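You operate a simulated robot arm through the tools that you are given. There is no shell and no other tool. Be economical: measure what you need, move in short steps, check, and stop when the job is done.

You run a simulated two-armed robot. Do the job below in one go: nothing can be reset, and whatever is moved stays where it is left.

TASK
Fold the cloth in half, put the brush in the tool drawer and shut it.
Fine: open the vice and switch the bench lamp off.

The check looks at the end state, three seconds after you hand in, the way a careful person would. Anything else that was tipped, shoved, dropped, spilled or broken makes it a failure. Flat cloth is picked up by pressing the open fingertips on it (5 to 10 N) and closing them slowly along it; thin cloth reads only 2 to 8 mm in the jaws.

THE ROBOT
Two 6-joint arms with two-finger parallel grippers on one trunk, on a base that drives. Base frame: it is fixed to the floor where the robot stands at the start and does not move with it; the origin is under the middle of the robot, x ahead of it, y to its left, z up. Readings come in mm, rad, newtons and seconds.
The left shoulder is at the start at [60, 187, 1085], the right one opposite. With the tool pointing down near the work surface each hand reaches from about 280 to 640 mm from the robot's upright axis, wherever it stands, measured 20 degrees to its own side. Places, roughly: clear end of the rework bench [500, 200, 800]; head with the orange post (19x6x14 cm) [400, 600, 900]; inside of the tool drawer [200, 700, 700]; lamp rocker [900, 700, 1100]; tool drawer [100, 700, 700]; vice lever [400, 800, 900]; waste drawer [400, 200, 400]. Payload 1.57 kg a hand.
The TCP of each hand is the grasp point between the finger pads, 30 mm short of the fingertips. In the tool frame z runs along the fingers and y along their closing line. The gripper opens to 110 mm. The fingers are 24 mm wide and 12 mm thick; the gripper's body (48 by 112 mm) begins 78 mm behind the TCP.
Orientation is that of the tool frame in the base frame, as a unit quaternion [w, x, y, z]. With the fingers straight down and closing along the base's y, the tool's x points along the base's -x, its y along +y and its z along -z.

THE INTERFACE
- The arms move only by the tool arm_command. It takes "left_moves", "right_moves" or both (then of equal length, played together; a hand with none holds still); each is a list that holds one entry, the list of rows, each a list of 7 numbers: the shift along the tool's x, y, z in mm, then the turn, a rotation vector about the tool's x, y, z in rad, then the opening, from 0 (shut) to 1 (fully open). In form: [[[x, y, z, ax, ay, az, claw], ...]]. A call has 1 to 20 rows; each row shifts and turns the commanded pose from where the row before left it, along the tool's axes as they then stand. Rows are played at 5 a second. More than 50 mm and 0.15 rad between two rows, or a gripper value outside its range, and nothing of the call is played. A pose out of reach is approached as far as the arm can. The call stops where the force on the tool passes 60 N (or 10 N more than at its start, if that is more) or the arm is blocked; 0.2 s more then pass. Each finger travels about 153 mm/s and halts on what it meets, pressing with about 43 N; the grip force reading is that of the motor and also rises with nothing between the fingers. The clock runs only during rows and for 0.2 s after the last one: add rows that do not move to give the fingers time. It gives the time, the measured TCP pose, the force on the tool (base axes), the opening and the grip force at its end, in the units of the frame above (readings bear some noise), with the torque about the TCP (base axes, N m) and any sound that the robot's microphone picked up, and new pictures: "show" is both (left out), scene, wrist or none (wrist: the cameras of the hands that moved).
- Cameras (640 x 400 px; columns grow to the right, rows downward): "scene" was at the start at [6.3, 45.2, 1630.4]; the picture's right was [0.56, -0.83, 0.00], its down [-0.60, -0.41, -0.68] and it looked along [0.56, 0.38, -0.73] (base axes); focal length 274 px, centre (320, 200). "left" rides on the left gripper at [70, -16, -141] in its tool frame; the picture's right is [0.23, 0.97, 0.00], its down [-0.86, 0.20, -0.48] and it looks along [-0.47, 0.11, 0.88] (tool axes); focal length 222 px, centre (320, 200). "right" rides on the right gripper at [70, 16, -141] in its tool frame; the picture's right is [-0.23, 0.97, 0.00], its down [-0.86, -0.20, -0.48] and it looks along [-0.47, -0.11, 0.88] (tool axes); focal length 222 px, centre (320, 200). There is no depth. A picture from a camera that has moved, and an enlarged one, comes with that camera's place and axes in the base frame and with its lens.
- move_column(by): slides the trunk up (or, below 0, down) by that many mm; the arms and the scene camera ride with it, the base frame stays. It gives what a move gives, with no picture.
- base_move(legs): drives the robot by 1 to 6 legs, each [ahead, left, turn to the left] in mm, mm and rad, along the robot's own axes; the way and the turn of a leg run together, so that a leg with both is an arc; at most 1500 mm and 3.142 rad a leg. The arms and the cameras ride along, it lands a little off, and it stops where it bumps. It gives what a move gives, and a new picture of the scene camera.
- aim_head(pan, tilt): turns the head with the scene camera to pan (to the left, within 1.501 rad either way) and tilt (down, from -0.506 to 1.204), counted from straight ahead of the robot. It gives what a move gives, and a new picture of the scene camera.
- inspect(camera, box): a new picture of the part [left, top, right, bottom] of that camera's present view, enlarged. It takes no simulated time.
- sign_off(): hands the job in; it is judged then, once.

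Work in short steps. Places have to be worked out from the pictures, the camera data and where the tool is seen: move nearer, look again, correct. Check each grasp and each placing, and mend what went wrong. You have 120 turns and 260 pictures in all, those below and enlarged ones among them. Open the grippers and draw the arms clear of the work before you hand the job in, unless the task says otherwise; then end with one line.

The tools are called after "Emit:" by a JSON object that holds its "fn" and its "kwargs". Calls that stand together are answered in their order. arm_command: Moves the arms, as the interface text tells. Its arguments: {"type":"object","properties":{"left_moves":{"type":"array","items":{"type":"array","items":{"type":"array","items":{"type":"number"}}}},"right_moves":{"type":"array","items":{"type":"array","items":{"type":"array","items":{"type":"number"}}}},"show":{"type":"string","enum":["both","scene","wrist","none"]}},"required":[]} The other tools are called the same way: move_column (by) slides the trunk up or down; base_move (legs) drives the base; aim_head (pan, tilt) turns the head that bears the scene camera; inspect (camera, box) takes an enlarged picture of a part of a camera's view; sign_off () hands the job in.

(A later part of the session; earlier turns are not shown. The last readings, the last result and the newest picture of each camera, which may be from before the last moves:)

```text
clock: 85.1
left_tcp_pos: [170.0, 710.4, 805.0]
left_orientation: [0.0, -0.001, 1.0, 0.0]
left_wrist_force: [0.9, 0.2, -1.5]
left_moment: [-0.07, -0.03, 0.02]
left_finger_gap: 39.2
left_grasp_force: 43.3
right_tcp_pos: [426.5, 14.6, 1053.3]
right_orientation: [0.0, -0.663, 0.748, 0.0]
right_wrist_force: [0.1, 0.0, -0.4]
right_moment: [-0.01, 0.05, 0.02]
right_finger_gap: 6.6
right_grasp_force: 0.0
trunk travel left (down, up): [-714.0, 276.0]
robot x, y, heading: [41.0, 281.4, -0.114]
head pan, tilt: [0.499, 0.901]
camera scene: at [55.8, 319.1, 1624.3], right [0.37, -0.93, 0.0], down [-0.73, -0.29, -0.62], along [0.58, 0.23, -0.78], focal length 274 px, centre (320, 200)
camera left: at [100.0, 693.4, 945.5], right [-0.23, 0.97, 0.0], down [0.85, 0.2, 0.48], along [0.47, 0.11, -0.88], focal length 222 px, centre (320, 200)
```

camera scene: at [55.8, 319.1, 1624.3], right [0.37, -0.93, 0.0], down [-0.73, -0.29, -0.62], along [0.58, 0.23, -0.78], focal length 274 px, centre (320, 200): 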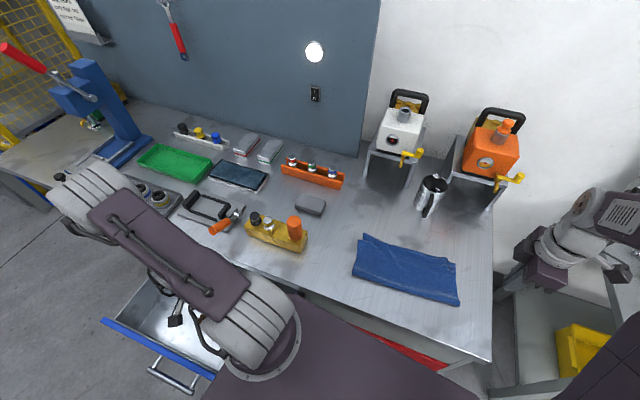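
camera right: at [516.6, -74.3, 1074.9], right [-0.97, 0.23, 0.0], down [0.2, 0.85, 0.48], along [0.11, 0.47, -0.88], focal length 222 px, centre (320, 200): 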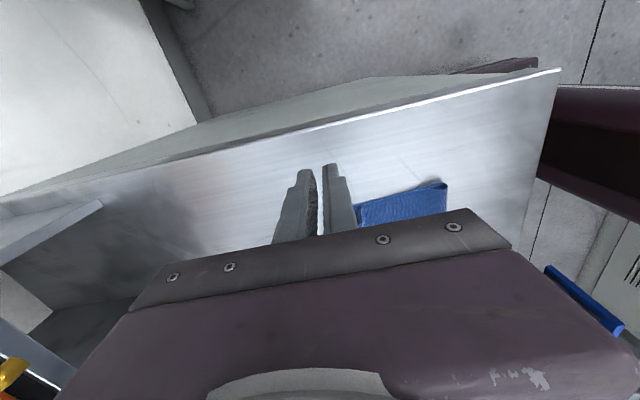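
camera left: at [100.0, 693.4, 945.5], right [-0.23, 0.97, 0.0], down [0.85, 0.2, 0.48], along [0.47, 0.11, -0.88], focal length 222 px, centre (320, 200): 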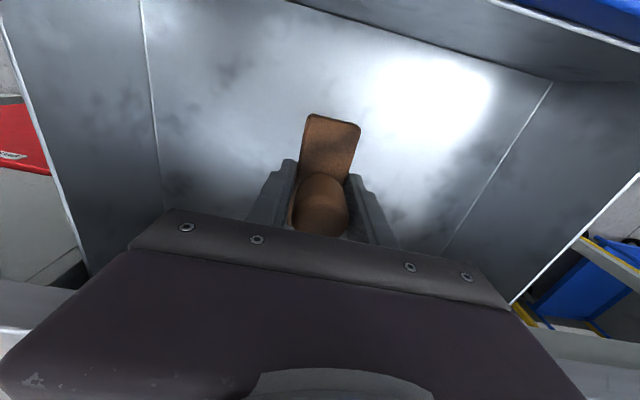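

Clear of the sides. I'll go on down in smaller steps, watching the force.

Emit:
{"fn": "arm_command", "kwargs": {"left_moves": [[[0, 0, 20, 0, 0, 0, 0.1], [0, 0, 20, 0, 0, 0, 0.1], [0, 0, 15, 0, 0, 0, 0.1]]], "show": "wrist"}}

```text
clock: 85.9
left_tcp_pos: [169.1, 710.4, 751.0]
left_orientation: [0.002, -0.001, 1.0, 0.002]
left_wrist_force: [0.6, 0.0, -0.9]
left_moment: [-0.01, 0.01, 0.01]
left_finger_gap: 39.0
left_grasp_force: 42.6
right_tcp_pos: [425.8, 14.8, 1053.3]
right_orientation: [0.0, -0.663, 0.748, 0.0]
right_wrist_force: [-0.3, 0.8, -0.4]
right_moment: [0.0, 0.0, -0.02]
right_finger_gap: 6.7
right_grasp_force: 0.1
trunk travel left (down, up): [-714.0, 276.0]
robot x, y, heading: [41.4, 280.6, -0.12]
head pan, tilt: [0.499, 0.901]
camera left: at [99.3, 693.4, 892.0], right [-0.23, 0.97, 0.0], down [0.85, 0.2, 0.48], along [0.47, 0.11, -0.88], focal length 222 px, centre (320, 200)
```

left: 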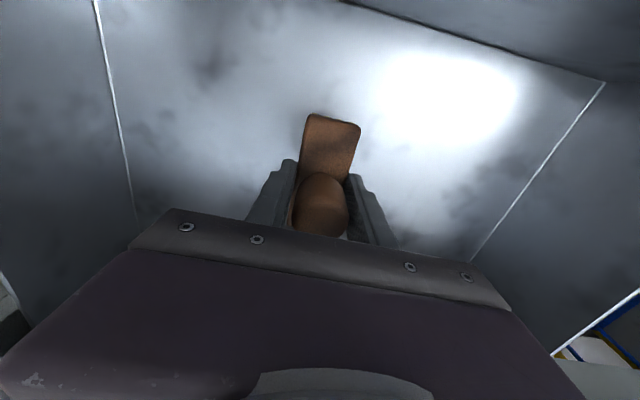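

The floor is at about z 670 from parallax and the brush bottom is near 707. I'll go down to contact gently.

Emit:
{"fn": "arm_command", "kwargs": {"left_moves": [[[0, 0, 15, 0, 0, 0, 0.1], [0, 0, 10, 0, 0, 0, 0.1], [0, 0, 5, 0, 0, 0, 0.1]]], "show": "none"}}

```text
clock: 86.7
left_tcp_pos: [168.6, 709.2, 721.1]
left_orientation: [0.001, -0.002, 1.0, 0.0]
left_wrist_force: [-0.2, -0.4, -1.3]
left_moment: [0.02, 0.02, 0.01]
left_finger_gap: 38.8
left_grasp_force: 43.0
right_tcp_pos: [427.0, 13.6, 1054.2]
right_orientation: [0.0, -0.663, 0.749, 0.0]
right_wrist_force: [-0.1, -0.5, 0.0]
right_moment: [0.01, -0.02, 0.02]
right_finger_gap: 6.7
right_grasp_force: 0.1
trunk travel left (down, up): [-714.0, 276.0]
robot x, y, heading: [43.4, 281.1, -0.117]
head pan, tilt: [0.499, 0.901]
```

Emit:
{"fn": "arm_command", "kwargs": {"left_moves": [[[0, 0, 4, 0, 0, 0, 0.1], [0, 0, 4, 0, 0, 0, 0.1], [0, 0, 2, 0, 0, 0, 0.1]]], "show": "none"}}

```text
clock: 87.5
left_tcp_pos: [169.1, 709.4, 710.8]
left_orientation: [0.001, -0.001, 1.0, 0.001]
left_wrist_force: [0.0, 0.5, -0.5]
left_moment: [0.0, -0.01, 0.0]
left_finger_gap: 38.8
left_grasp_force: 42.9
right_tcp_pos: [425.7, 13.5, 1052.8]
right_orientation: [0.0, -0.663, 0.748, -0.001]
right_wrist_force: [1.0, 0.2, -0.1]
right_moment: [0.0, 0.01, -0.02]
right_finger_gap: 6.5
right_grasp_force: 0.1
trunk travel left (down, up): [-714.0, 276.0]
robot x, y, heading: [42.6, 279.9, -0.119]
head pan, tilt: [0.499, 0.901]
```

Still no contact, so I'll continue in small steps.

Emit:
{"fn": "arm_command", "kwargs": {"left_moves": [[[0, 0, 4, 0, 0, 0, 0.1], [0, 0, 3, 0, 0, 0, 0.1], [0, 0, 3, 0, 0, 0, 0.1]]], "show": "wrist"}}

```text
clock: 88.3
left_tcp_pos: [169.3, 710.4, 702.7]
left_orientation: [0.002, -0.001, 1.0, 0.003]
left_wrist_force: [0.2, 1.2, 13.2]
left_moment: [-0.17, -0.32, -0.04]
left_finger_gap: 38.9
left_grasp_force: 42.9
right_tcp_pos: [426.3, 12.8, 1053.7]
right_orientation: [0.001, -0.664, 0.748, 0.0]
right_wrist_force: [-0.5, 1.2, 0.4]
right_moment: [-0.01, -0.02, 0.01]
right_finger_gap: 6.6
right_grasp_force: 0.1
trunk travel left (down, up): [-714.0, 276.0]
robot x, y, heading: [42.4, 283.5, -0.116]
head pan, tilt: [0.499, 0.901]
camera left: at [98.9, 693.1, 843.2], right [-0.23, 0.97, 0.0], down [0.85, 0.2, 0.48], along [0.47, 0.11, -0.88], focal length 222 px, centre (320, 200)
```

left: 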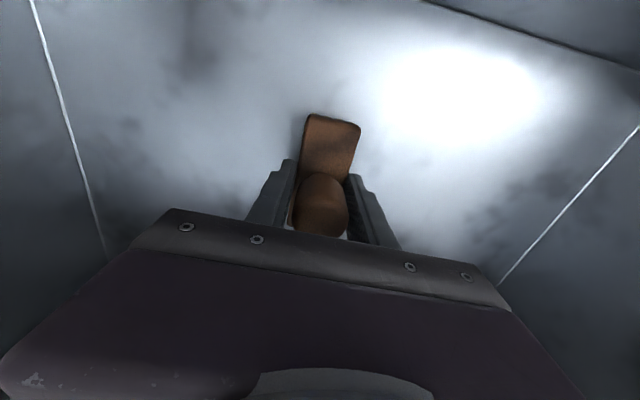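

Contact at 13 N: the brush rests on the drawer floor. I'll open and rise out of the drawer.

Emit:
{"fn": "arm_command", "kwargs": {"left_moves": [[[0, 0, -1, 0, 0, 0, 0.25], [0, 0, 0, 0, 0, 0, 0.5], [0, 0, 0, 0, 0, 0, 0.6], [0, 0, -30, 0, 0, 0, 0.6], [0, 0, -45, 0, 0, 0, 0.6], [0, 0, -45, 0, 0, 0, 0.6], [0, 0, -45, 0, 0, 0, 0.4], [0, 0, -45, 0, 0, 0, 0.2], [0, 0, -45, 0, 0, 0, 0]]]}}

```text
clock: 90.3
left_tcp_pos: [166.8, 707.9, 957.4]
left_orientation: [0.002, -0.001, 1.0, 0.001]
left_wrist_force: [-0.1, 0.2, -0.1]
left_moment: [0.03, -0.01, 0.0]
left_finger_gap: 0.2
left_grasp_force: 21.0
right_tcp_pos: [425.6, 12.4, 1052.8]
right_orientation: [0.0, -0.663, 0.749, 0.0]
right_wrist_force: [-0.2, -0.6, 0.2]
right_moment: [0.03, -0.01, 0.01]
right_finger_gap: 6.7
right_grasp_force: 0.1
trunk travel left (down, up): [-714.0, 276.0]
robot x, y, heading: [44.4, 284.7, -0.124]
head pan, tilt: [0.499, 0.901]
camera scene: at [55.0, 315.2, 1624.3], right [0.37, -0.93, 0.0], down [-0.73, -0.29, -0.62], along [0.58, 0.23, -0.78], focal length 274 px, centre (320, 200)
camera left: at [97.5, 692.2, 1098.1], right [-0.23, 0.97, 0.0], down [0.85, 0.2, 0.48], along [0.47, 0.11, -0.88], focal length 222 px, centre (320, 200)
```

scene: 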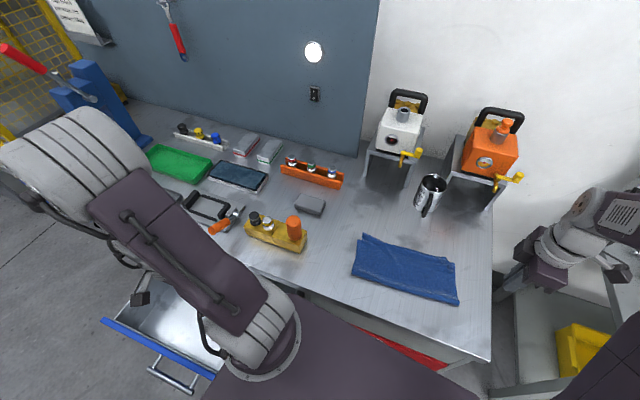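
left: 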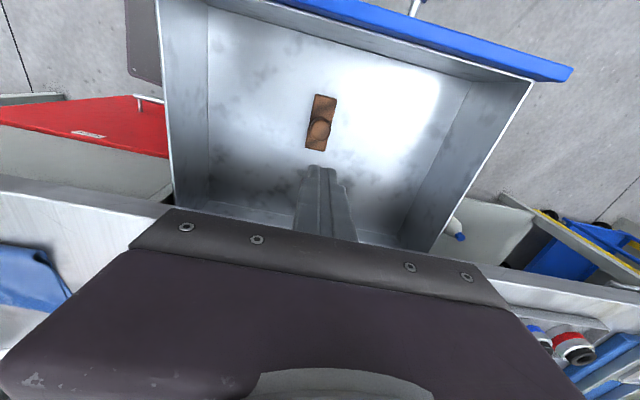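

The brush is in the drawer. I'll take the closed fingers outside the drawer front, to about (−65, 731).

Emit:
{"fn": "arm_command", "kwargs": {"left_moves": [[[46, 5, 0, 0, 0, 0, 0], [46, 5, 0, 0, 0, 0, 0], [46, 5, 0, 0, 0, 0, 0], [46, 4, 0, 0, 0, 0, 0], [46, 4, 0, 0, 0, 0, 0], [0, 0, 0, 0, 0, 0, 0]]], "show": "wrist"}}

Emit:
{"fn": "aim_head", "kwargs": {"pan": 1.4, "tilt": 0.9}}

```text
clock: 91.7
left_tcp_pos: [-50.9, 737.7, 956.7]
left_orientation: [0.001, 0.0, 1.0, 0.0]
left_wrist_force: [0.2, -0.7, 1.3]
left_moment: [-0.01, -0.01, 0.01]
left_finger_gap: 0.1
left_grasp_force: 21.6
left hand out of reach, approached as far as the arm can: row 5
right_tcp_pos: [428.0, 14.8, 1053.0]
right_orientation: [-0.001, -0.664, 0.748, -0.001]
right_wrist_force: [-0.6, -0.1, 0.8]
right_moment: [0.0, 0.0, 0.03]
right_finger_gap: 6.9
right_grasp_force: 0.0
trunk travel left (down, up): [-714.0, 276.0]
robot x, y, heading: [43.2, 280.1, -0.118]
head pan, tilt: [0.499, 0.901]
camera left: at [-120.1, 721.1, 1097.6], right [-0.23, 0.97, 0.0], down [0.86, 0.2, 0.48], along [0.47, 0.11, -0.88], focal length 222 px, centre (320, 200)
```

left: 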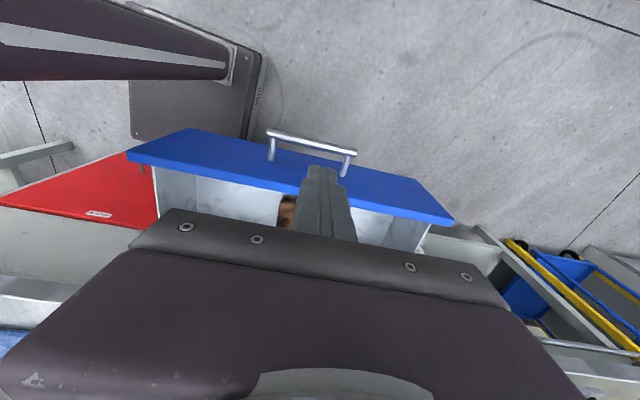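

```text
clock: 92.9
left_tcp_pos: [-51.3, 737.0, 956.6]
left_orientation: [-0.001, -0.001, 1.0, -0.001]
left_wrist_force: [0.5, -0.3, -0.2]
left_moment: [-0.02, -0.01, 0.0]
left_finger_gap: 0.0
left_grasp_force: 21.5
right_tcp_pos: [426.7, 13.5, 1054.3]
right_orientation: [0.001, -0.663, 0.749, 0.0]
right_wrist_force: [0.4, -0.1, 0.0]
right_moment: [0.01, -0.01, 0.02]
right_finger_gap: 6.7
right_grasp_force: 0.1
trunk travel left (down, up): [-714.0, 276.0]
robot x, y, heading: [39.5, 283.5, -0.116]
head pan, tilt: [1.4, 0.901]
camera scene: at [7.0, 361.5, 1624.3], right [0.96, -0.29, 0.0], down [-0.22, -0.75, -0.62], along [0.18, 0.6, -0.78], focal length 274 px, centre (320, 200)
```

scene: 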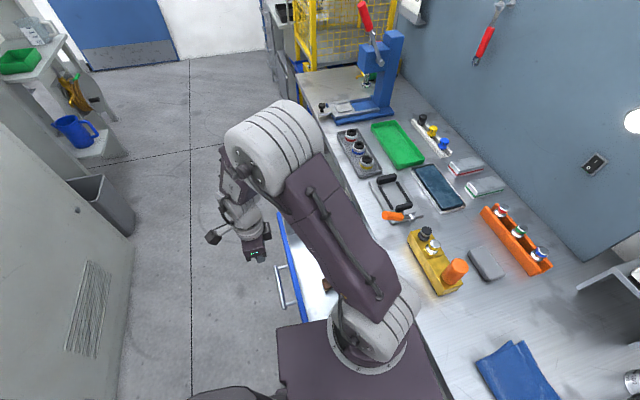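

The panel spans about z 630–808 at x≈27, and the handle is near z 685. I'll lower the closed fingers in front of the panel above the handle, then push.

Emit:
{"fn": "arm_command", "kwargs": {"left_moves": [[[0, -4, 45, 0, 0, 0, 0], [0, -3, 45, 0, 0, 0, 0], [0, 0, 45, 0, 0, 0, 0], [0, 0, 45, 0, 0, 0, 0], [0, 0, 5, 0, 0, 0, 0]]]}}

```text
clock: 94.1
left_tcp_pos: [-47.7, 733.8, 772.4]
left_orientation: [0.001, -0.001, 1.0, 0.001]
left_wrist_force: [-0.4, -0.3, 0.2]
left_moment: [0.01, 0.0, 0.01]
left_finger_gap: 0.0
left_grasp_force: 20.9
left hand out of reach, approached as far as the arm can: row 2
right_tcp_pos: [426.4, 13.2, 1053.0]
right_orientation: [0.0, -0.663, 0.748, 0.0]
right_wrist_force: [-0.9, 0.2, 0.5]
right_moment: [0.02, -0.02, 0.0]
right_finger_gap: 6.7
right_grasp_force: 0.1
trunk travel left (down, up): [-714.0, 276.0]
robot x, y, heading: [43.6, 281.8, -0.123]
head pan, tilt: [1.4, 0.901]
camera scene: at [7.1, 360.9, 1624.4], right [0.96, -0.29, 0.0], down [-0.22, -0.75, -0.62], along [0.18, 0.6, -0.78], focal length 274 px, centre (320, 200)
camera left: at [-117.8, 717.1, 912.2], right [-0.23, 0.97, 0.0], down [0.85, 0.2, 0.48], along [0.47, 0.11, -0.88], focal length 222 px, centre (320, 200)
```

scene: 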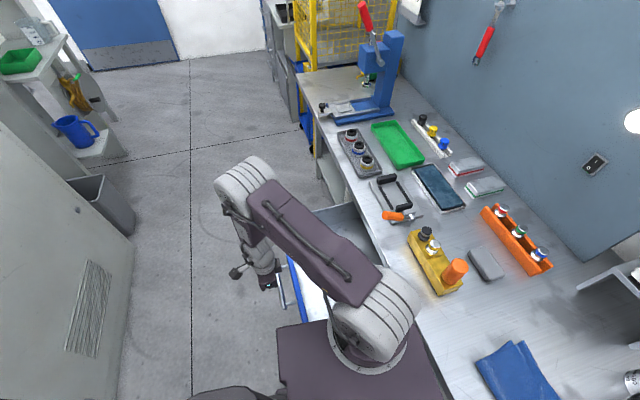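
left: 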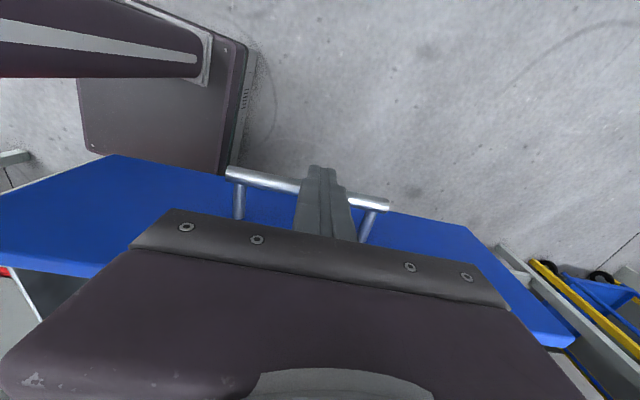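

The gripper body would come level with the bench edge and near the vice handle (end ≈(317, 780)). I'll raise 15 mm, shift to y≈700, and push the drawer in.

Emit:
{"fn": "arm_command", "kwargs": {"left_moves": [[[0, -17, -15, 0, 0, 0, 0], [-5, -17, 0, 0, 0, 0, 0], [-20, 0, 0, 0, 0, 0, 0], [-20, 0, 0, 0, 0, 0, 0], [-20, 0, 0, 0, 0, 0, 0], [-20, 0, 0, 0, 0, 0, 0], [-20, 0, 0, 0, 0, 0, 0], [-20, 0, 0, 0, 0, 0, 0], [-20, 0, 0, 0, 0, 0, 0]]]}}

```text
clock: 96.1
left_tcp_pos: [107.8, 708.0, 786.0]
left_orientation: [0.0, -0.001, 1.0, 0.001]
left_wrist_force: [0.9, -0.9, -0.4]
left_moment: [-0.01, 0.01, 0.02]
left_finger_gap: 0.2
left_grasp_force: 21.7
left hand out of reach, approached as far as the arm can: row 1, 2
right_tcp_pos: [427.1, 14.2, 1053.5]
right_orientation: [0.0, -0.663, 0.749, 0.0]
right_wrist_force: [0.3, -1.0, 0.7]
right_moment: [0.0, 0.01, 0.03]
right_finger_gap: 6.5
right_grasp_force: 0.0
trunk travel left (down, up): [-714.0, 276.0]
robot x, y, heading: [42.3, 283.3, -0.119]
head pan, tilt: [1.4, 0.901]
camera scene: at [8.2, 361.8, 1624.3], right [0.96, -0.29, 0.0], down [-0.22, -0.75, -0.62], along [0.18, 0.6, -0.78], focal length 274 px, centre (320, 200)
camera left: at [38.6, 690.6, 927.6], right [-0.23, 0.97, 0.0], down [0.85, 0.2, 0.48], along [0.47, 0.11, -0.88], focal length 222 px, centre (320, 200)
```

scene: 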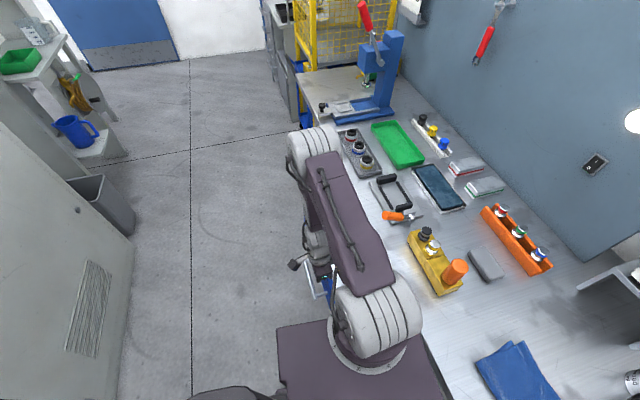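
left: 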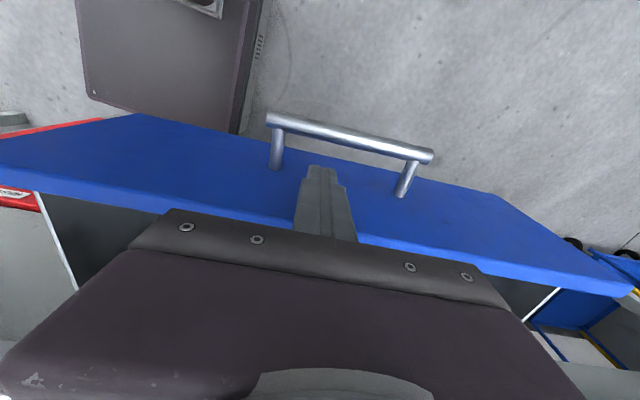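

The drawer is moving freely. I'll keep pushing, with smaller steps toward the end.

Emit:
{"fn": "arm_command", "kwargs": {"left_moves": [[[-20, -2, 0, 0, 0, 0, 0], [-20, -2, 0, 0, 0, 0, 0], [-20, -2, 0, 0, 0, 0, 0], [-20, 0, 0, 0, 0, 0, 0], [-20, 0, 0, 0, 0, 0, 0], [-20, 0, 0, 0, 0, 0, 0], [-15, 0, 0, 0, 0, 0, 0]]]}}

```text
clock: 97.7
left_tcp_pos: [242.8, 700.3, 786.8]
left_orientation: [0.001, -0.001, 1.0, 0.002]
left_wrist_force: [0.6, -1.1, -0.3]
left_moment: [0.0, 0.05, 0.01]
left_finger_gap: 0.0
left_grasp_force: 20.8
right_tcp_pos: [426.8, 14.5, 1052.8]
right_orientation: [0.0, -0.663, 0.748, 0.0]
right_wrist_force: [-0.5, 0.5, 0.8]
right_moment: [-0.01, 0.0, 0.01]
right_finger_gap: 6.5
right_grasp_force: 0.1
trunk travel left (down, up): [-714.0, 276.0]
robot x, y, heading: [40.4, 283.8, -0.121]
head pan, tilt: [1.4, 0.901]
camera scene: at [7.8, 361.3, 1624.3], right [0.96, -0.29, 0.0], down [-0.22, -0.75, -0.62], along [0.18, 0.6, -0.78], focal length 274 px, centre (320, 200)
camera left: at [173.4, 684.8, 927.9], right [-0.23, 0.97, 0.0], down [0.85, 0.2, 0.48], along [0.47, 0.11, -0.88], focal length 222 px, centre (320, 200)
```

scene: 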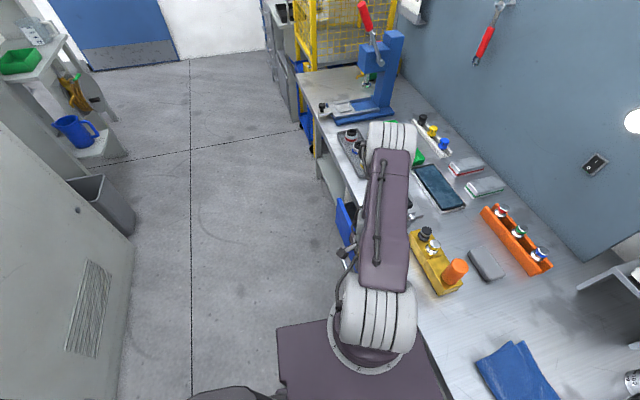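
left: 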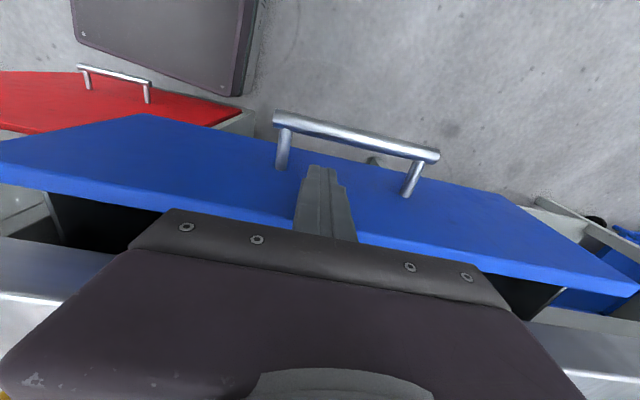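

About 40–50 mm remains. I'll push on in small rows until it stops.

Emit:
{"fn": "arm_command", "kwargs": {"left_moves": [[[-12, 0, 0, 0, 0, 0, 0], [-10, 0, 0, 0, 0, 0, 0], [-8, 0, 0, 0, 0, 0, 0], [-6, 0, 0, 0, 0, 0, 0]]], "show": "wrist"}}

```text
clock: 98.7
left_tcp_pos: [278.3, 701.0, 787.2]
left_orientation: [0.001, -0.001, 1.0, 0.001]
left_wrist_force: [-1.8, 1.0, 0.5]
left_moment: [-0.01, 0.04, -0.01]
left_finger_gap: 0.0
left_grasp_force: 21.7
right_tcp_pos: [426.1, 14.4, 1053.6]
right_orientation: [0.0, -0.663, 0.749, 0.0]
right_wrist_force: [-0.1, 1.0, 0.5]
right_moment: [0.01, -0.01, -0.02]
right_finger_gap: 6.6
right_grasp_force: 0.0
trunk travel left (down, up): [-714.0, 276.0]
robot x, y, heading: [42.4, 283.2, -0.121]
head pan, tilt: [1.4, 0.901]
camera left: at [209.4, 685.2, 928.1], right [-0.23, 0.97, 0.0], down [0.85, 0.2, 0.48], along [0.47, 0.11, -0.88], focal length 222 px, centre (320, 200)
```

left: 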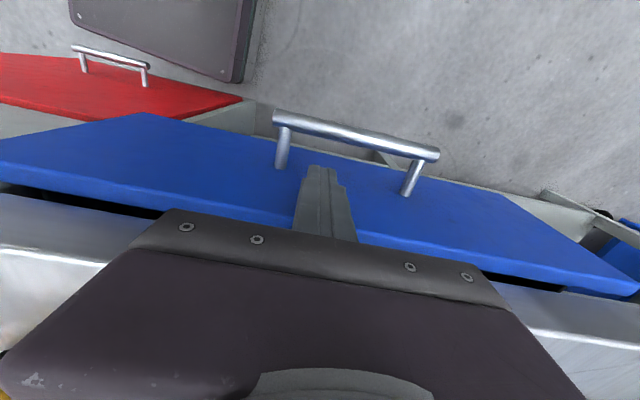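

A small gap remains, so I'll push the last bit.

Emit:
{"fn": "arm_command", "kwargs": {"left_moves": [[[-6, 0, 0, 0, 0, 0, 0], [-5, 0, 0, 0, 0, 0, 0], [-5, 0, 0, 0, 0, 0, 0], [-5, 0, 0, 0, 0, 0, 0], [-5, 0, 0, 0, 0, 0, 0]]], "show": "wrist"}}

```text
clock: 99.9
left_tcp_pos: [294.9, 701.4, 787.9]
left_orientation: [0.001, -0.003, 1.0, -0.004]
left_wrist_force: [-46.6, 8.6, -4.7]
left_moment: [-0.2, -1.02, -0.26]
left_finger_gap: 0.2
left_grasp_force: 21.2
right_tcp_pos: [420.7, 17.5, 1056.4]
right_orientation: [0.002, -0.664, 0.748, -0.002]
right_wrist_force: [0.0, 0.2, -0.1]
right_moment: [-0.02, -0.01, 0.03]
right_finger_gap: 6.8
right_grasp_force: 0.1
trunk travel left (down, up): [-714.0, 276.0]
robot x, y, heading: [45.6, 282.6, -0.117]
head pan, tilt: [1.4, 0.901]
camera left: at [226.0, 685.8, 928.4], right [-0.23, 0.97, -0.01], down [0.85, 0.21, 0.48], along [0.47, 0.1, -0.88], focal length 222 px, centre (320, 200)
```

left: 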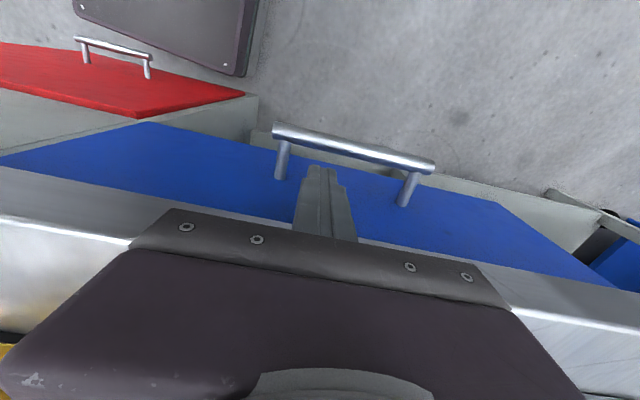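

The drawer is shut (solid stop, no gap). I'll back off, raise the hand, and drive left toward the vice.

Emit:
{"fn": "arm_command", "kwargs": {"left_moves": [[[15, 0, 0, 0, 0, 0, 0], [45, 0, 0, 0, 0, 0, 0], [40, 0, 0, 0, 0, 0, 0], [0, 0, -46, 0, 0, 0, 0], [0, 0, -46, 0, 0, 0, 0], [0, 0, -46, 0, 0, 0, 0], [0, 0, -46, 0, 0, 0, 0], [0, 0, -46, 0, 0, 0, 0], [0, 0, -46, 0, 0, 0, 0], [0, 0, -46, 0, 0, 0, 0]]], "show": "none"}}

Emit:
{"fn": "base_move", "kwargs": {"legs": [[0, 0, 0.118], [0, 280, 0]]}}

Emit:
{"fn": "aim_head", "kwargs": {"pan": 0.5, "tilt": 0.95}}

```text
clock: 102.1
left_tcp_pos: [202.3, 699.5, 1111.1]
left_orientation: [0.003, -0.001, 1.0, 0.002]
left_wrist_force: [0.0, -0.3, 0.0]
left_moment: [0.04, -0.02, 0.0]
left_finger_gap: 0.0
left_grasp_force: 20.9
right_tcp_pos: [427.2, 13.6, 1052.9]
right_orientation: [0.001, -0.663, 0.748, 0.001]
right_wrist_force: [0.3, -0.3, 0.1]
right_moment: [-0.06, 0.01, -0.03]
right_finger_gap: 6.7
right_grasp_force: 0.1
trunk travel left (down, up): [-714.0, 276.0]
robot x, y, heading: [41.5, 281.7, -0.118]
head pan, tilt: [1.4, 0.901]
```

```text
clock: 104.6
left_tcp_pos: [151.3, 995.7, 1110.0]
left_orientation: [0.001, -0.06, 0.998, 0.001]
left_wrist_force: [0.0, 0.3, -0.4]
left_moment: [-0.01, 0.03, -0.01]
left_finger_gap: 0.0
left_grasp_force: 21.6
right_tcp_pos: [455.7, 340.1, 1053.9]
right_orientation: [0.001, -0.707, 0.708, 0.001]
right_wrist_force: [-1.1, -0.7, 0.0]
right_moment: [0.01, 0.04, 0.02]
right_finger_gap: 6.3
right_grasp_force: 0.0
trunk travel left (down, up): [-714.0, 276.0]
robot x, y, heading: [43.6, 560.1, -0.004]
head pan, tilt: [1.4, 0.901]
camera scene: at [-2.2, 634.0, 1624.4], right [0.99, -0.17, 0.0], down [-0.13, -0.77, -0.62], along [0.11, 0.61, -0.78], focal length 274 px, centre (320, 200)
```

scene: 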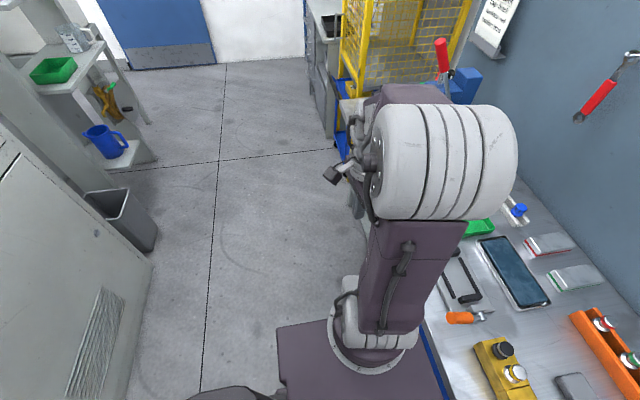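

```text
clock: 105.8
left_tcp_pos: [151.6, 996.9, 1108.7]
left_orientation: [0.0, -0.06, 0.998, 0.001]
left_wrist_force: [0.5, 0.0, -0.7]
left_moment: [0.0, -0.01, -0.03]
left_finger_gap: 0.0
left_grasp_force: 21.3
right_tcp_pos: [455.7, 340.1, 1053.3]
right_orientation: [0.0, 0.707, -0.707, 0.001]
right_wrist_force: [-0.8, -0.1, -0.2]
right_moment: [0.0, -0.03, -0.04]
right_finger_gap: 6.6
right_grasp_force: 0.0
trunk travel left (down, up): [-714.0, 276.0]
robot x, y, heading: [46.2, 559.6, -0.001]
head pan, tilt: [0.499, 0.949]
camera scene: at [48.8, 596.2, 1620.7], right [0.48, -0.88, 0.0], down [-0.71, -0.39, -0.58], along [0.51, 0.28, -0.81], focal length 274 px, centre (320, 200)
```

scene: 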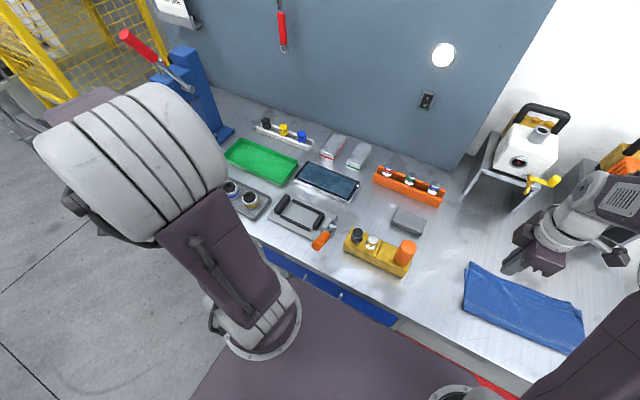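

Emit:
{"fn": "inspect", "kwargs": {"camera": "scene", "box": [230, 180, 390, 280]}}

Emit:
{"fn": "inspect", "kwargs": {"camera": "scene", "box": [380, 30, 500, 130]}}

Emit:
{"fn": "inspect", "kwargs": {"camera": "scene", "box": [440, 240, 600, 360]}}

```text
4.00 times, centred on (310, 230) of scene
camera zoom: at [48.8, 596.2, 1620.7], right [0.48, -0.88, 0.0], down [-0.71, -0.39, -0.58], along [0.51, 0.28, -0.81], focal length 1098 px, centre (360, 80)
```

zoom: 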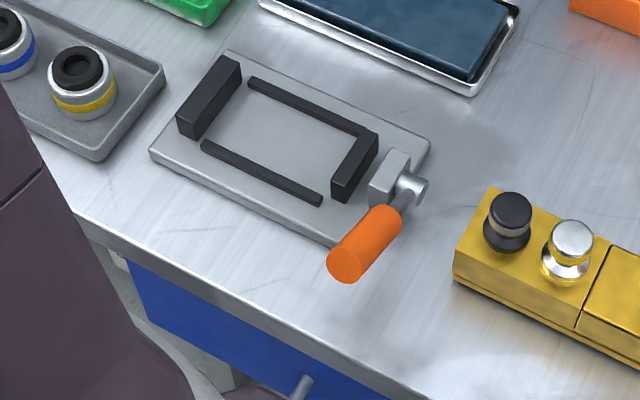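

```text
4.00 times, centred on (440, 80) of scene
camera zoom: at [48.8, 596.2, 1620.7], right [0.48, -0.88, 0.0], down [-0.71, -0.39, -0.58], along [0.51, 0.28, -0.81], focal length 1098 px, centre (-160, 680)
```

zoom: 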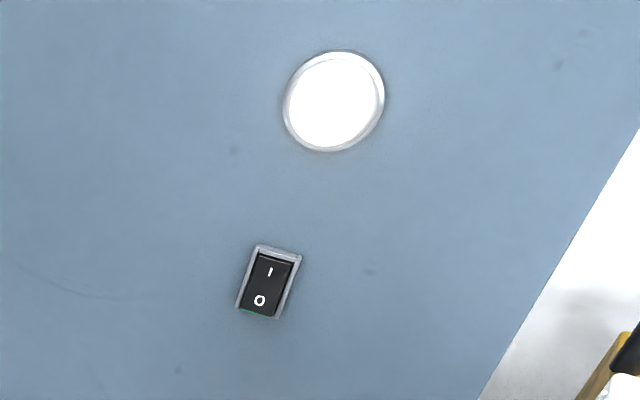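

```text
3.33 times, centred on (520, 300) of scene
camera zoom: at [48.8, 596.2, 1620.7], right [0.48, -0.88, 0.0], down [-0.71, -0.39, -0.58], along [0.51, 0.28, -0.81], focal length 915 px, centre (-347, -133)
```

zoom: 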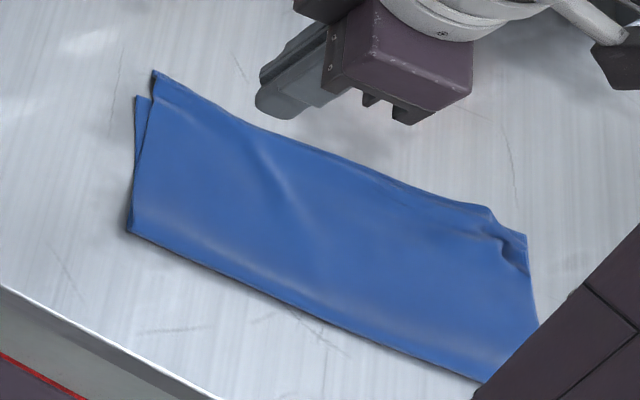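

The fold looks good. The vice's screw hub is near (440, 766, 885), and the orange handle slopes up toward the front to about (333, 766, 950). I'll bring the left hand above it.

Emit:
{"fn": "arm_command", "kwargs": {"left_moves": [[[0, 0, 0, 0, 0, 0.12, 0.2], [-30, -33, 0, 0, 0, 0, 0.5], [-30, -33, 0, 0, 0, 0, 0.5], [-30, -33, 0, 0, 0, 0, 0.5], [-30, -33, 0, 0, 0, 0, 0.5], [-30, -33, 0, 0, 0, 0, 0.5], [-30, -33, 0, 0, 0, 0, 0.5], [-30, -33, 0, 0, 0, 0, 0.5], [0, 0, 40, 0, 0, 0, 0.5], [0, 0, 0, 0, 0, 0, 0.5]]]}}

```text
clock: 108.0
left_tcp_pos: [361.4, 767.1, 1068.1]
left_orientation: [0.001, 0.0, 1.0, 0.001]
left_wrist_force: [-0.8, 1.0, -1.1]
left_moment: [0.0, 0.02, -0.01]
left_finger_gap: 54.9
left_grasp_force: 0.0
right_tcp_pos: [455.7, 340.5, 1053.9]
right_orientation: [0.0, 0.707, -0.707, 0.0]
right_wrist_force: [0.2, -0.1, -0.2]
right_moment: [0.03, -0.02, 0.02]
right_finger_gap: 6.7
right_grasp_force: 0.1
trunk travel left (down, up): [-714.0, 276.0]
robot x, y, heading: [42.7, 559.7, -0.001]
head pan, tilt: [0.499, 0.949]
camera scene: at [48.2, 595.8, 1620.7], right [0.48, -0.88, 0.0], down [-0.71, -0.39, -0.58], along [0.51, 0.28, -0.81], focal length 274 px, centre (320, 200)
camera left: at [292.9, 749.5, 1210.9], right [-0.23, 0.97, 0.0], down [0.85, 0.2, 0.48], along [0.47, 0.11, -0.88], focal length 222 px, centre (320, 200)
```

scene: 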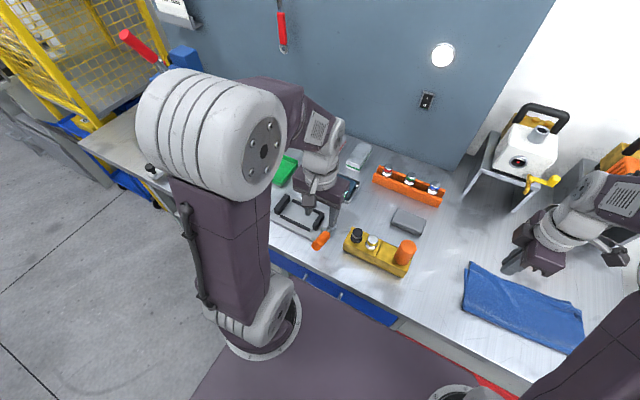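
left: 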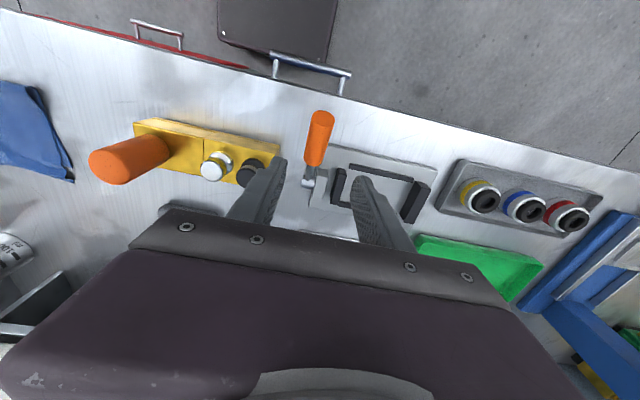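

The handle's middle is at about (362, 763, 932). I'll descend straddling it and close.

Emit:
{"fn": "arm_command", "kwargs": {"left_moves": [[[0, -4, 40, 0, 0, 0, 0.5], [0, 0, 40, 0, 0, 0, 0.5], [0, 0, 35, 0, 0, 0, 0.5], [0, 0, 18, 0, 0, 0, 0.5], [0, 0, 0, 0, 0, 0, 0.35], [0, 0, 0, 0, 0, 0, 0.25], [0, 0, 0, 0, 0, 0, 0.15], [0, 0, 0, 0, 0, 0, 0.15]]], "show": "wrist"}}

```text
clock: 109.8
left_tcp_pos: [361.7, 762.8, 937.4]
left_orientation: [0.001, 0.0, 1.0, 0.001]
left_wrist_force: [-0.8, 5.3, 1.2]
left_moment: [0.03, -0.07, -0.09]
left_finger_gap: 26.6
left_grasp_force: 36.9
right_tcp_pos: [456.7, 341.7, 1053.9]
right_orientation: [0.0, -0.707, 0.707, 0.0]
right_wrist_force: [-0.3, 0.1, -0.5]
right_moment: [0.0, 0.0, 0.0]
right_finger_gap: 6.3
right_grasp_force: 0.0
trunk travel left (down, up): [-714.0, 276.0]
robot x, y, heading: [48.8, 560.2, 0.003]
head pan, tilt: [0.499, 0.949]
camera left: at [292.8, 746.4, 1077.5], right [-0.23, 0.97, 0.0], down [0.85, 0.2, 0.48], along [0.47, 0.11, -0.88], focal length 222 px, centre (320, 200)
```

left: 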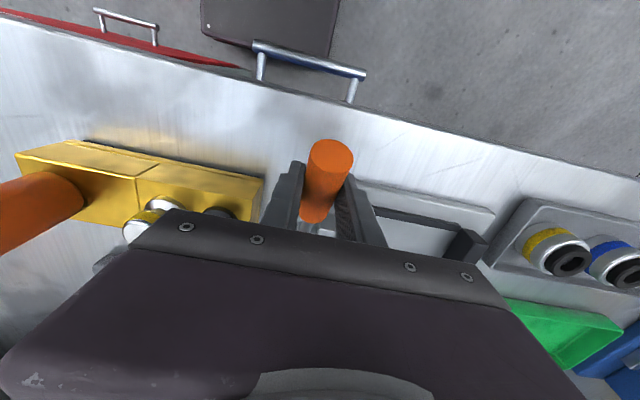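

The handle is held (27 mm). I'll try swinging it upward about the hub by about 15°, checking the force.

Emit:
{"fn": "arm_command", "kwargs": {"left_moves": [[[-4, 0, -6, 0, 0, 0, 0.15], [-6, 0, -6, 0, 0, 0, 0.15], [-6, 0, -6, 0, 0, 0, 0.15], [0, 0, 0, 0, 0, 0, 0.15]]], "show": "wrist"}}

```text
clock: 110.8
left_tcp_pos: [375.7, 762.0, 956.5]
left_orientation: [0.002, -0.001, 1.0, 0.001]
left_wrist_force: [-13.1, 2.6, -7.3]
left_moment: [-0.06, 1.2, -0.09]
left_finger_gap: 26.6
left_grasp_force: 37.6
right_tcp_pos: [453.7, 341.0, 1054.8]
right_orientation: [-0.001, 0.707, -0.707, 0.0]
right_wrist_force: [0.3, 0.9, 0.0]
right_moment: [-0.03, 0.03, -0.01]
right_finger_gap: 6.7
right_grasp_force: 0.0
trunk travel left (down, up): [-714.0, 276.0]
robot x, y, heading: [41.6, 561.3, -0.001]
head pan, tilt: [0.499, 0.949]
camera left: at [306.1, 746.3, 1096.6], right [-0.23, 0.97, 0.0], down [0.85, 0.2, 0.48], along [0.47, 0.11, -0.88], focal length 222 px, centre (320, 200)
```

left: 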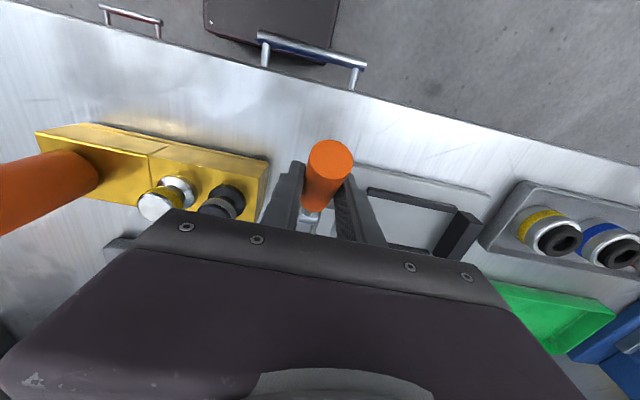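

The lever turns with moderate resistance. I'll check whether the jaw moved.

Emit:
{"fn": "inspect", "kwargs": {"camera": "scene", "box": [250, 180, 370, 260]}}

Emit:
{"fn": "inspect", "kwargs": {"camera": "left", "box": [260, 130, 500, 280]}}

```text
5.00 times, centred on (310, 220) of scene
camera zoom: at [46.1, 596.9, 1620.8], right [0.48, -0.88, 0.0], down [-0.71, -0.39, -0.58], along [0.51, 0.28, -0.81], focal length 1373 px, centre (370, 100)
```

zoom: 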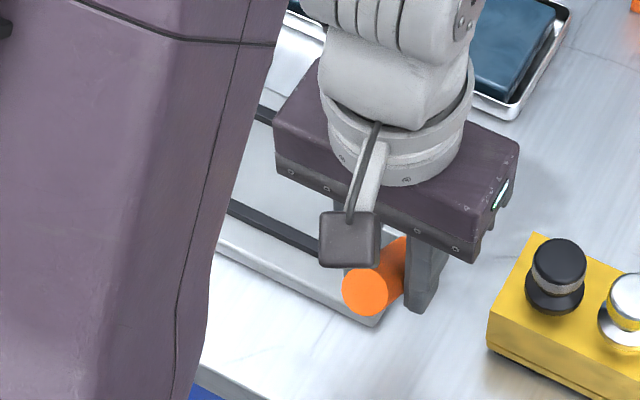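

```text
2.67 times, centred on (380, 205) of left
camera zoom: at [306.1, 746.3, 1096.6], right [-0.23, 0.97, 0.0], down [0.85, 0.2, 0.48], along [0.47, 0.11, -0.88], focal length 592 px, centre (160, 187)
```

zoom: 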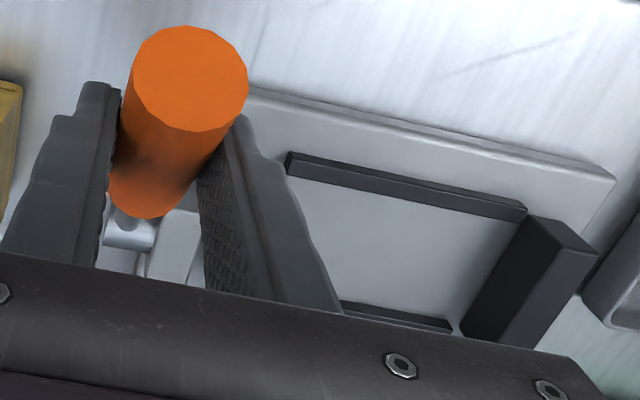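

The movable jaw is hidden behind the gripper. I'll carry on the arc up toward vertical, watching the forces.

Emit:
{"fn": "arm_command", "kwargs": {"left_moves": [[[-12, 0, -8, 0, 0, 0, 0.18], [-12, 0, -6, 0, 0, 0, 0.18], [-12, 0, -5, 0, 0, 0, 0.18], [-12, 0, -3, 0, 0, 0, 0.18], [-8, 0, -1, 0, 0, 0, 0.18], [-8, 0, 0, 0, 0, 0, 0.18], [0, 0, 0, 0, 0, 0, 0.18]]], "show": "wrist"}}

```text
clock: 112.4
left_tcp_pos: [442.3, 761.6, 978.2]
left_orientation: [0.003, 0.0, 1.0, 0.001]
left_wrist_force: [-0.1, -0.1, -0.5]
left_moment: [0.03, -0.05, -0.03]
left_finger_gap: 19.8
left_grasp_force: 0.1
right_tcp_pos: [455.7, 339.2, 1053.6]
right_orientation: [0.001, -0.707, 0.708, -0.001]
right_wrist_force: [-0.4, 0.5, -0.2]
right_moment: [0.0, -0.02, -0.02]
right_finger_gap: 6.4
right_grasp_force: 0.0
trunk travel left (down, up): [-714.0, 276.0]
robot x, y, heading: [43.0, 560.6, 0.004]
head pan, tilt: [0.499, 0.949]
camera left: at [371.8, 745.4, 1119.3], right [-0.23, 0.97, 0.0], down [0.85, 0.2, 0.48], along [0.47, 0.11, -0.88], focal length 222 px, centre (320, 200)
```

left: 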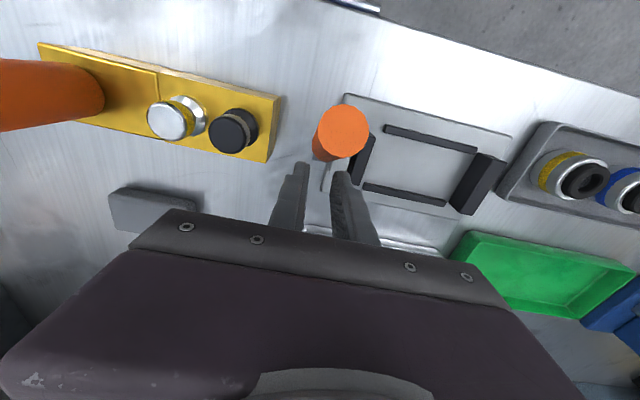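

The handle slipped out of the grip at about 112°. That gives a clear view of the jaws, so I'll inspect.

Emit:
{"fn": "inspect", "kwargs": {"camera": "left", "box": [290, 70, 530, 220]}}

```text
2.67 times, centred on (410, 145) of left
camera zoom: at [371.8, 745.4, 1119.3], right [-0.23, 0.97, 0.0], down [0.85, 0.2, 0.48], along [0.47, 0.11, -0.88], focal length 592 px, centre (80, 347)
```

zoom: 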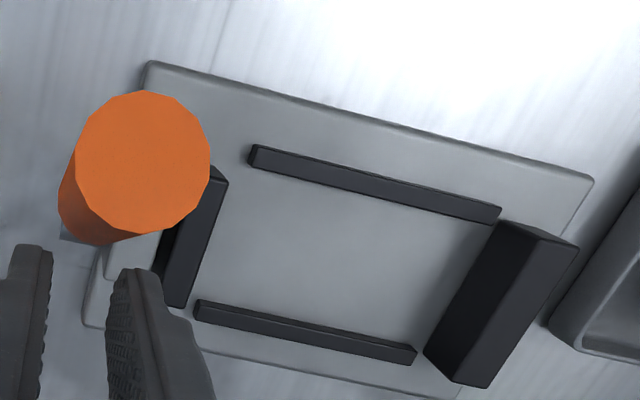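

The jaw has backed off about 10 mm, so raising the lever opens it. I'll go up and around behind the handle with closed fingers, to push it onward toward +x.

Emit:
{"fn": "arm_command", "kwargs": {"left_moves": [[[0, 0, -42, 0, 0, 0, 0.18], [0, 0, -43, 0, 0, 0, 0.1], [45, 0, 0, 0, 0, 0, 0], [45, 0, 0, 0, 0, 0, 0], [12, 2, 0, 0, 0, 0, 0], [0, 0, 40, 0, 0, 0, 0], [0, 0, 40, 0, 0, 0, 0], [-10, 0, 0, 0, 0, 0, 0]]], "show": "wrist"}}

```text
clock: 114.2
left_tcp_pos: [350.4, 763.2, 983.1]
left_orientation: [0.002, 0.0, 1.0, 0.0]
left_wrist_force: [0.3, -0.5, -0.4]
left_moment: [-0.02, 0.02, 0.02]
left_finger_gap: 0.0
left_grasp_force: 21.2
right_tcp_pos: [455.6, 339.8, 1053.1]
right_orientation: [0.0, -0.707, 0.707, 0.0]
right_wrist_force: [0.3, -0.6, -0.6]
right_moment: [-0.02, 0.01, 0.0]
right_finger_gap: 6.7
right_grasp_force: 0.1
trunk travel left (down, up): [-714.0, 276.0]
robot x, y, heading: [42.4, 560.1, 0.003]
head pan, tilt: [0.499, 0.949]
camera left: at [279.9, 747.1, 1123.2], right [-0.23, 0.97, 0.0], down [0.85, 0.2, 0.48], along [0.47, 0.11, -0.88], focal length 222 px, centre (320, 200)
```

left: 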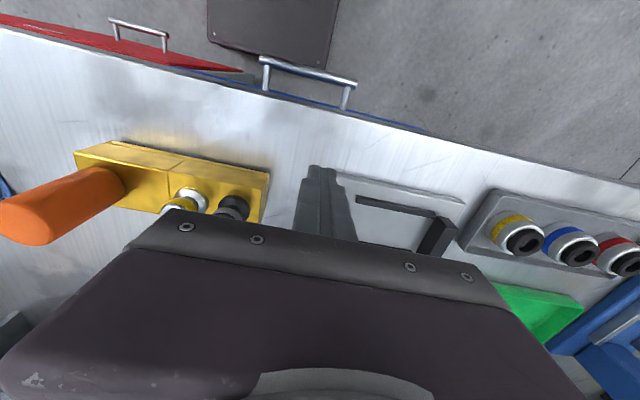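

The handle is ahead of the fingers. I'll push +x slowly.

Emit:
{"fn": "arm_command", "kwargs": {"left_moves": [[[-12, 0, 0, 0, 0, 0, 0], [-12, 0, 0, 0, 0, 0, 0], [-12, 0, 0, 0, 0, 0, 0], [-12, 0, 0, 0, 0, 0, 0], [-12, 0, 0, 0, 0, 0, 0], [-12, 0, 0, 0, 0, 0, 0], [-12, 0, 0, 0, 0, 0, 0]]]}}

```text
clock: 115.8
left_tcp_pos: [413.2, 764.5, 983.1]
left_orientation: [-0.009, 0.0, 1.0, 0.001]
left_wrist_force: [-59.7, -4.9, -9.6]
left_moment: [0.15, -1.53, -0.22]
left_finger_gap: 0.0
left_grasp_force: 21.5
right_tcp_pos: [444.9, 340.1, 1057.6]
right_orientation: [-0.003, 0.707, -0.707, 0.004]
right_wrist_force: [-0.7, 0.4, -0.4]
right_moment: [-0.02, 0.01, -0.02]
right_finger_gap: 6.6
right_grasp_force: 0.1
trunk travel left (down, up): [-714.0, 276.0]
robot x, y, heading: [42.6, 560.4, 0.0]
head pan, tilt: [0.499, 0.949]
camera scene: at [32.1, 595.3, 1620.4], right [0.48, -0.88, 0.0], down [-0.71, -0.39, -0.59], along [0.52, 0.28, -0.81], focal length 274 px, centre (320, 200)
camera left: at [347.2, 747.4, 1125.6], right [-0.23, 0.97, 0.01], down [0.86, 0.2, 0.46], along [0.45, 0.11, -0.89], focal length 222 px, centre (320, 200)
```

scene: 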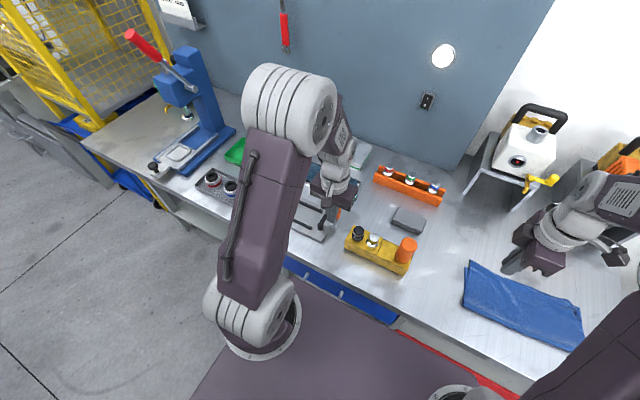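
left: 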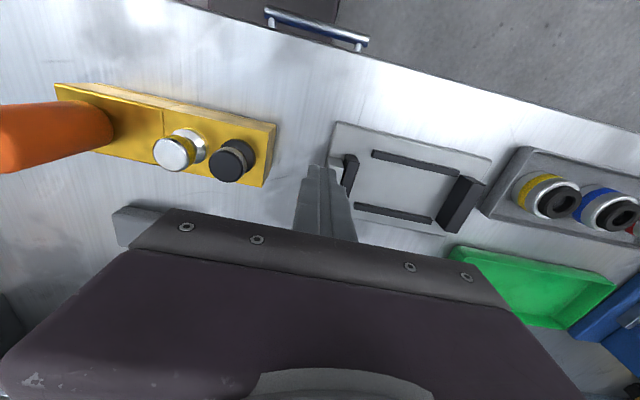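

It stopped hard at 60 N with the lever near vertical, which looks like its end stop. I'll back off and inspect the jaws.

Emit:
{"fn": "arm_command", "kwargs": {"left_moves": [[[20, 0, 0, 0, 0, 0, 0], [45, 0, 0, 0, 0, 0, 0], [0, 0, -45, 0, 0, 0, 0], [0, 0, -45, 0, 0, 0, 0]]], "show": "none"}}

Emit:
{"fn": "inspect", "kwargs": {"camera": "left", "box": [260, 80, 500, 230]}}

Emit:
{"fn": "inspect", "kwargs": {"camera": "scene", "box": [250, 170, 370, 250]}}

```text
clock: 116.8
left_tcp_pos: [369.2, 763.3, 1074.0]
left_orientation: [0.001, -0.001, 1.0, 0.001]
left_wrist_force: [0.1, -0.4, 0.4]
left_moment: [-0.03, 0.03, 0.0]
left_finger_gap: 0.3
left_grasp_force: 21.5
right_tcp_pos: [455.9, 339.8, 1052.5]
right_orientation: [-0.001, -0.707, 0.707, 0.0]
right_wrist_force: [0.4, 0.1, 0.7]
right_moment: [0.0, 0.01, 0.0]
right_finger_gap: 6.5
right_grasp_force: 0.1
trunk travel left (down, up): [-714.0, 276.0]
robot x, y, heading: [46.1, 561.7, -0.001]
head pan, tilt: [0.499, 0.949]
```

```text
2.67 times, centred on (380, 155) of left
camera zoom: at [299.1, 747.5, 1214.4], right [-0.23, 0.97, 0.0], down [0.85, 0.2, 0.48], along [0.47, 0.11, -0.88], focal length 592 px, centre (160, 320)
```

zoom: 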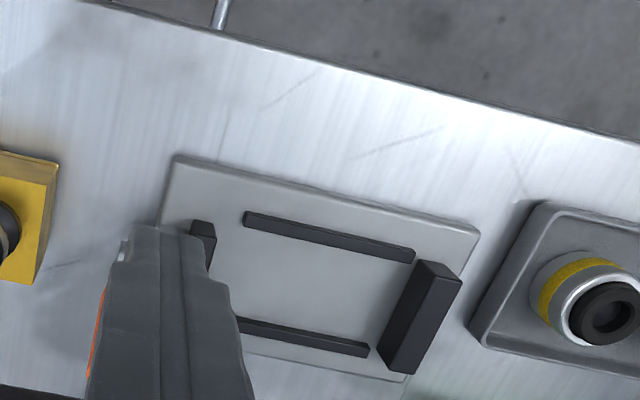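

```text
5.00 times, centred on (310, 210) of scene
camera zoom: at [49.4, 595.5, 1620.7], right [0.48, -0.88, 0.0], down [-0.71, -0.39, -0.58], along [0.51, 0.28, -0.81], focal length 1373 px, centre (370, 150)
```

zoom: 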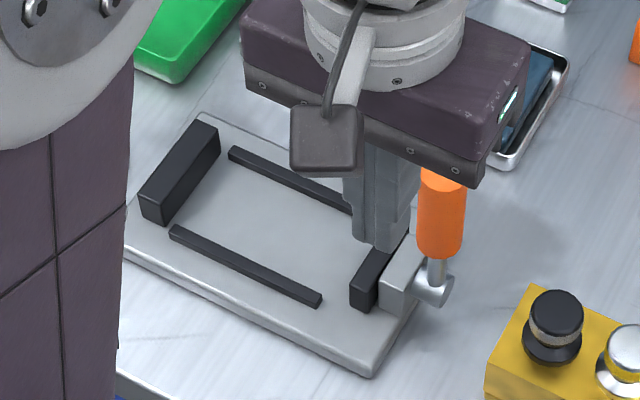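

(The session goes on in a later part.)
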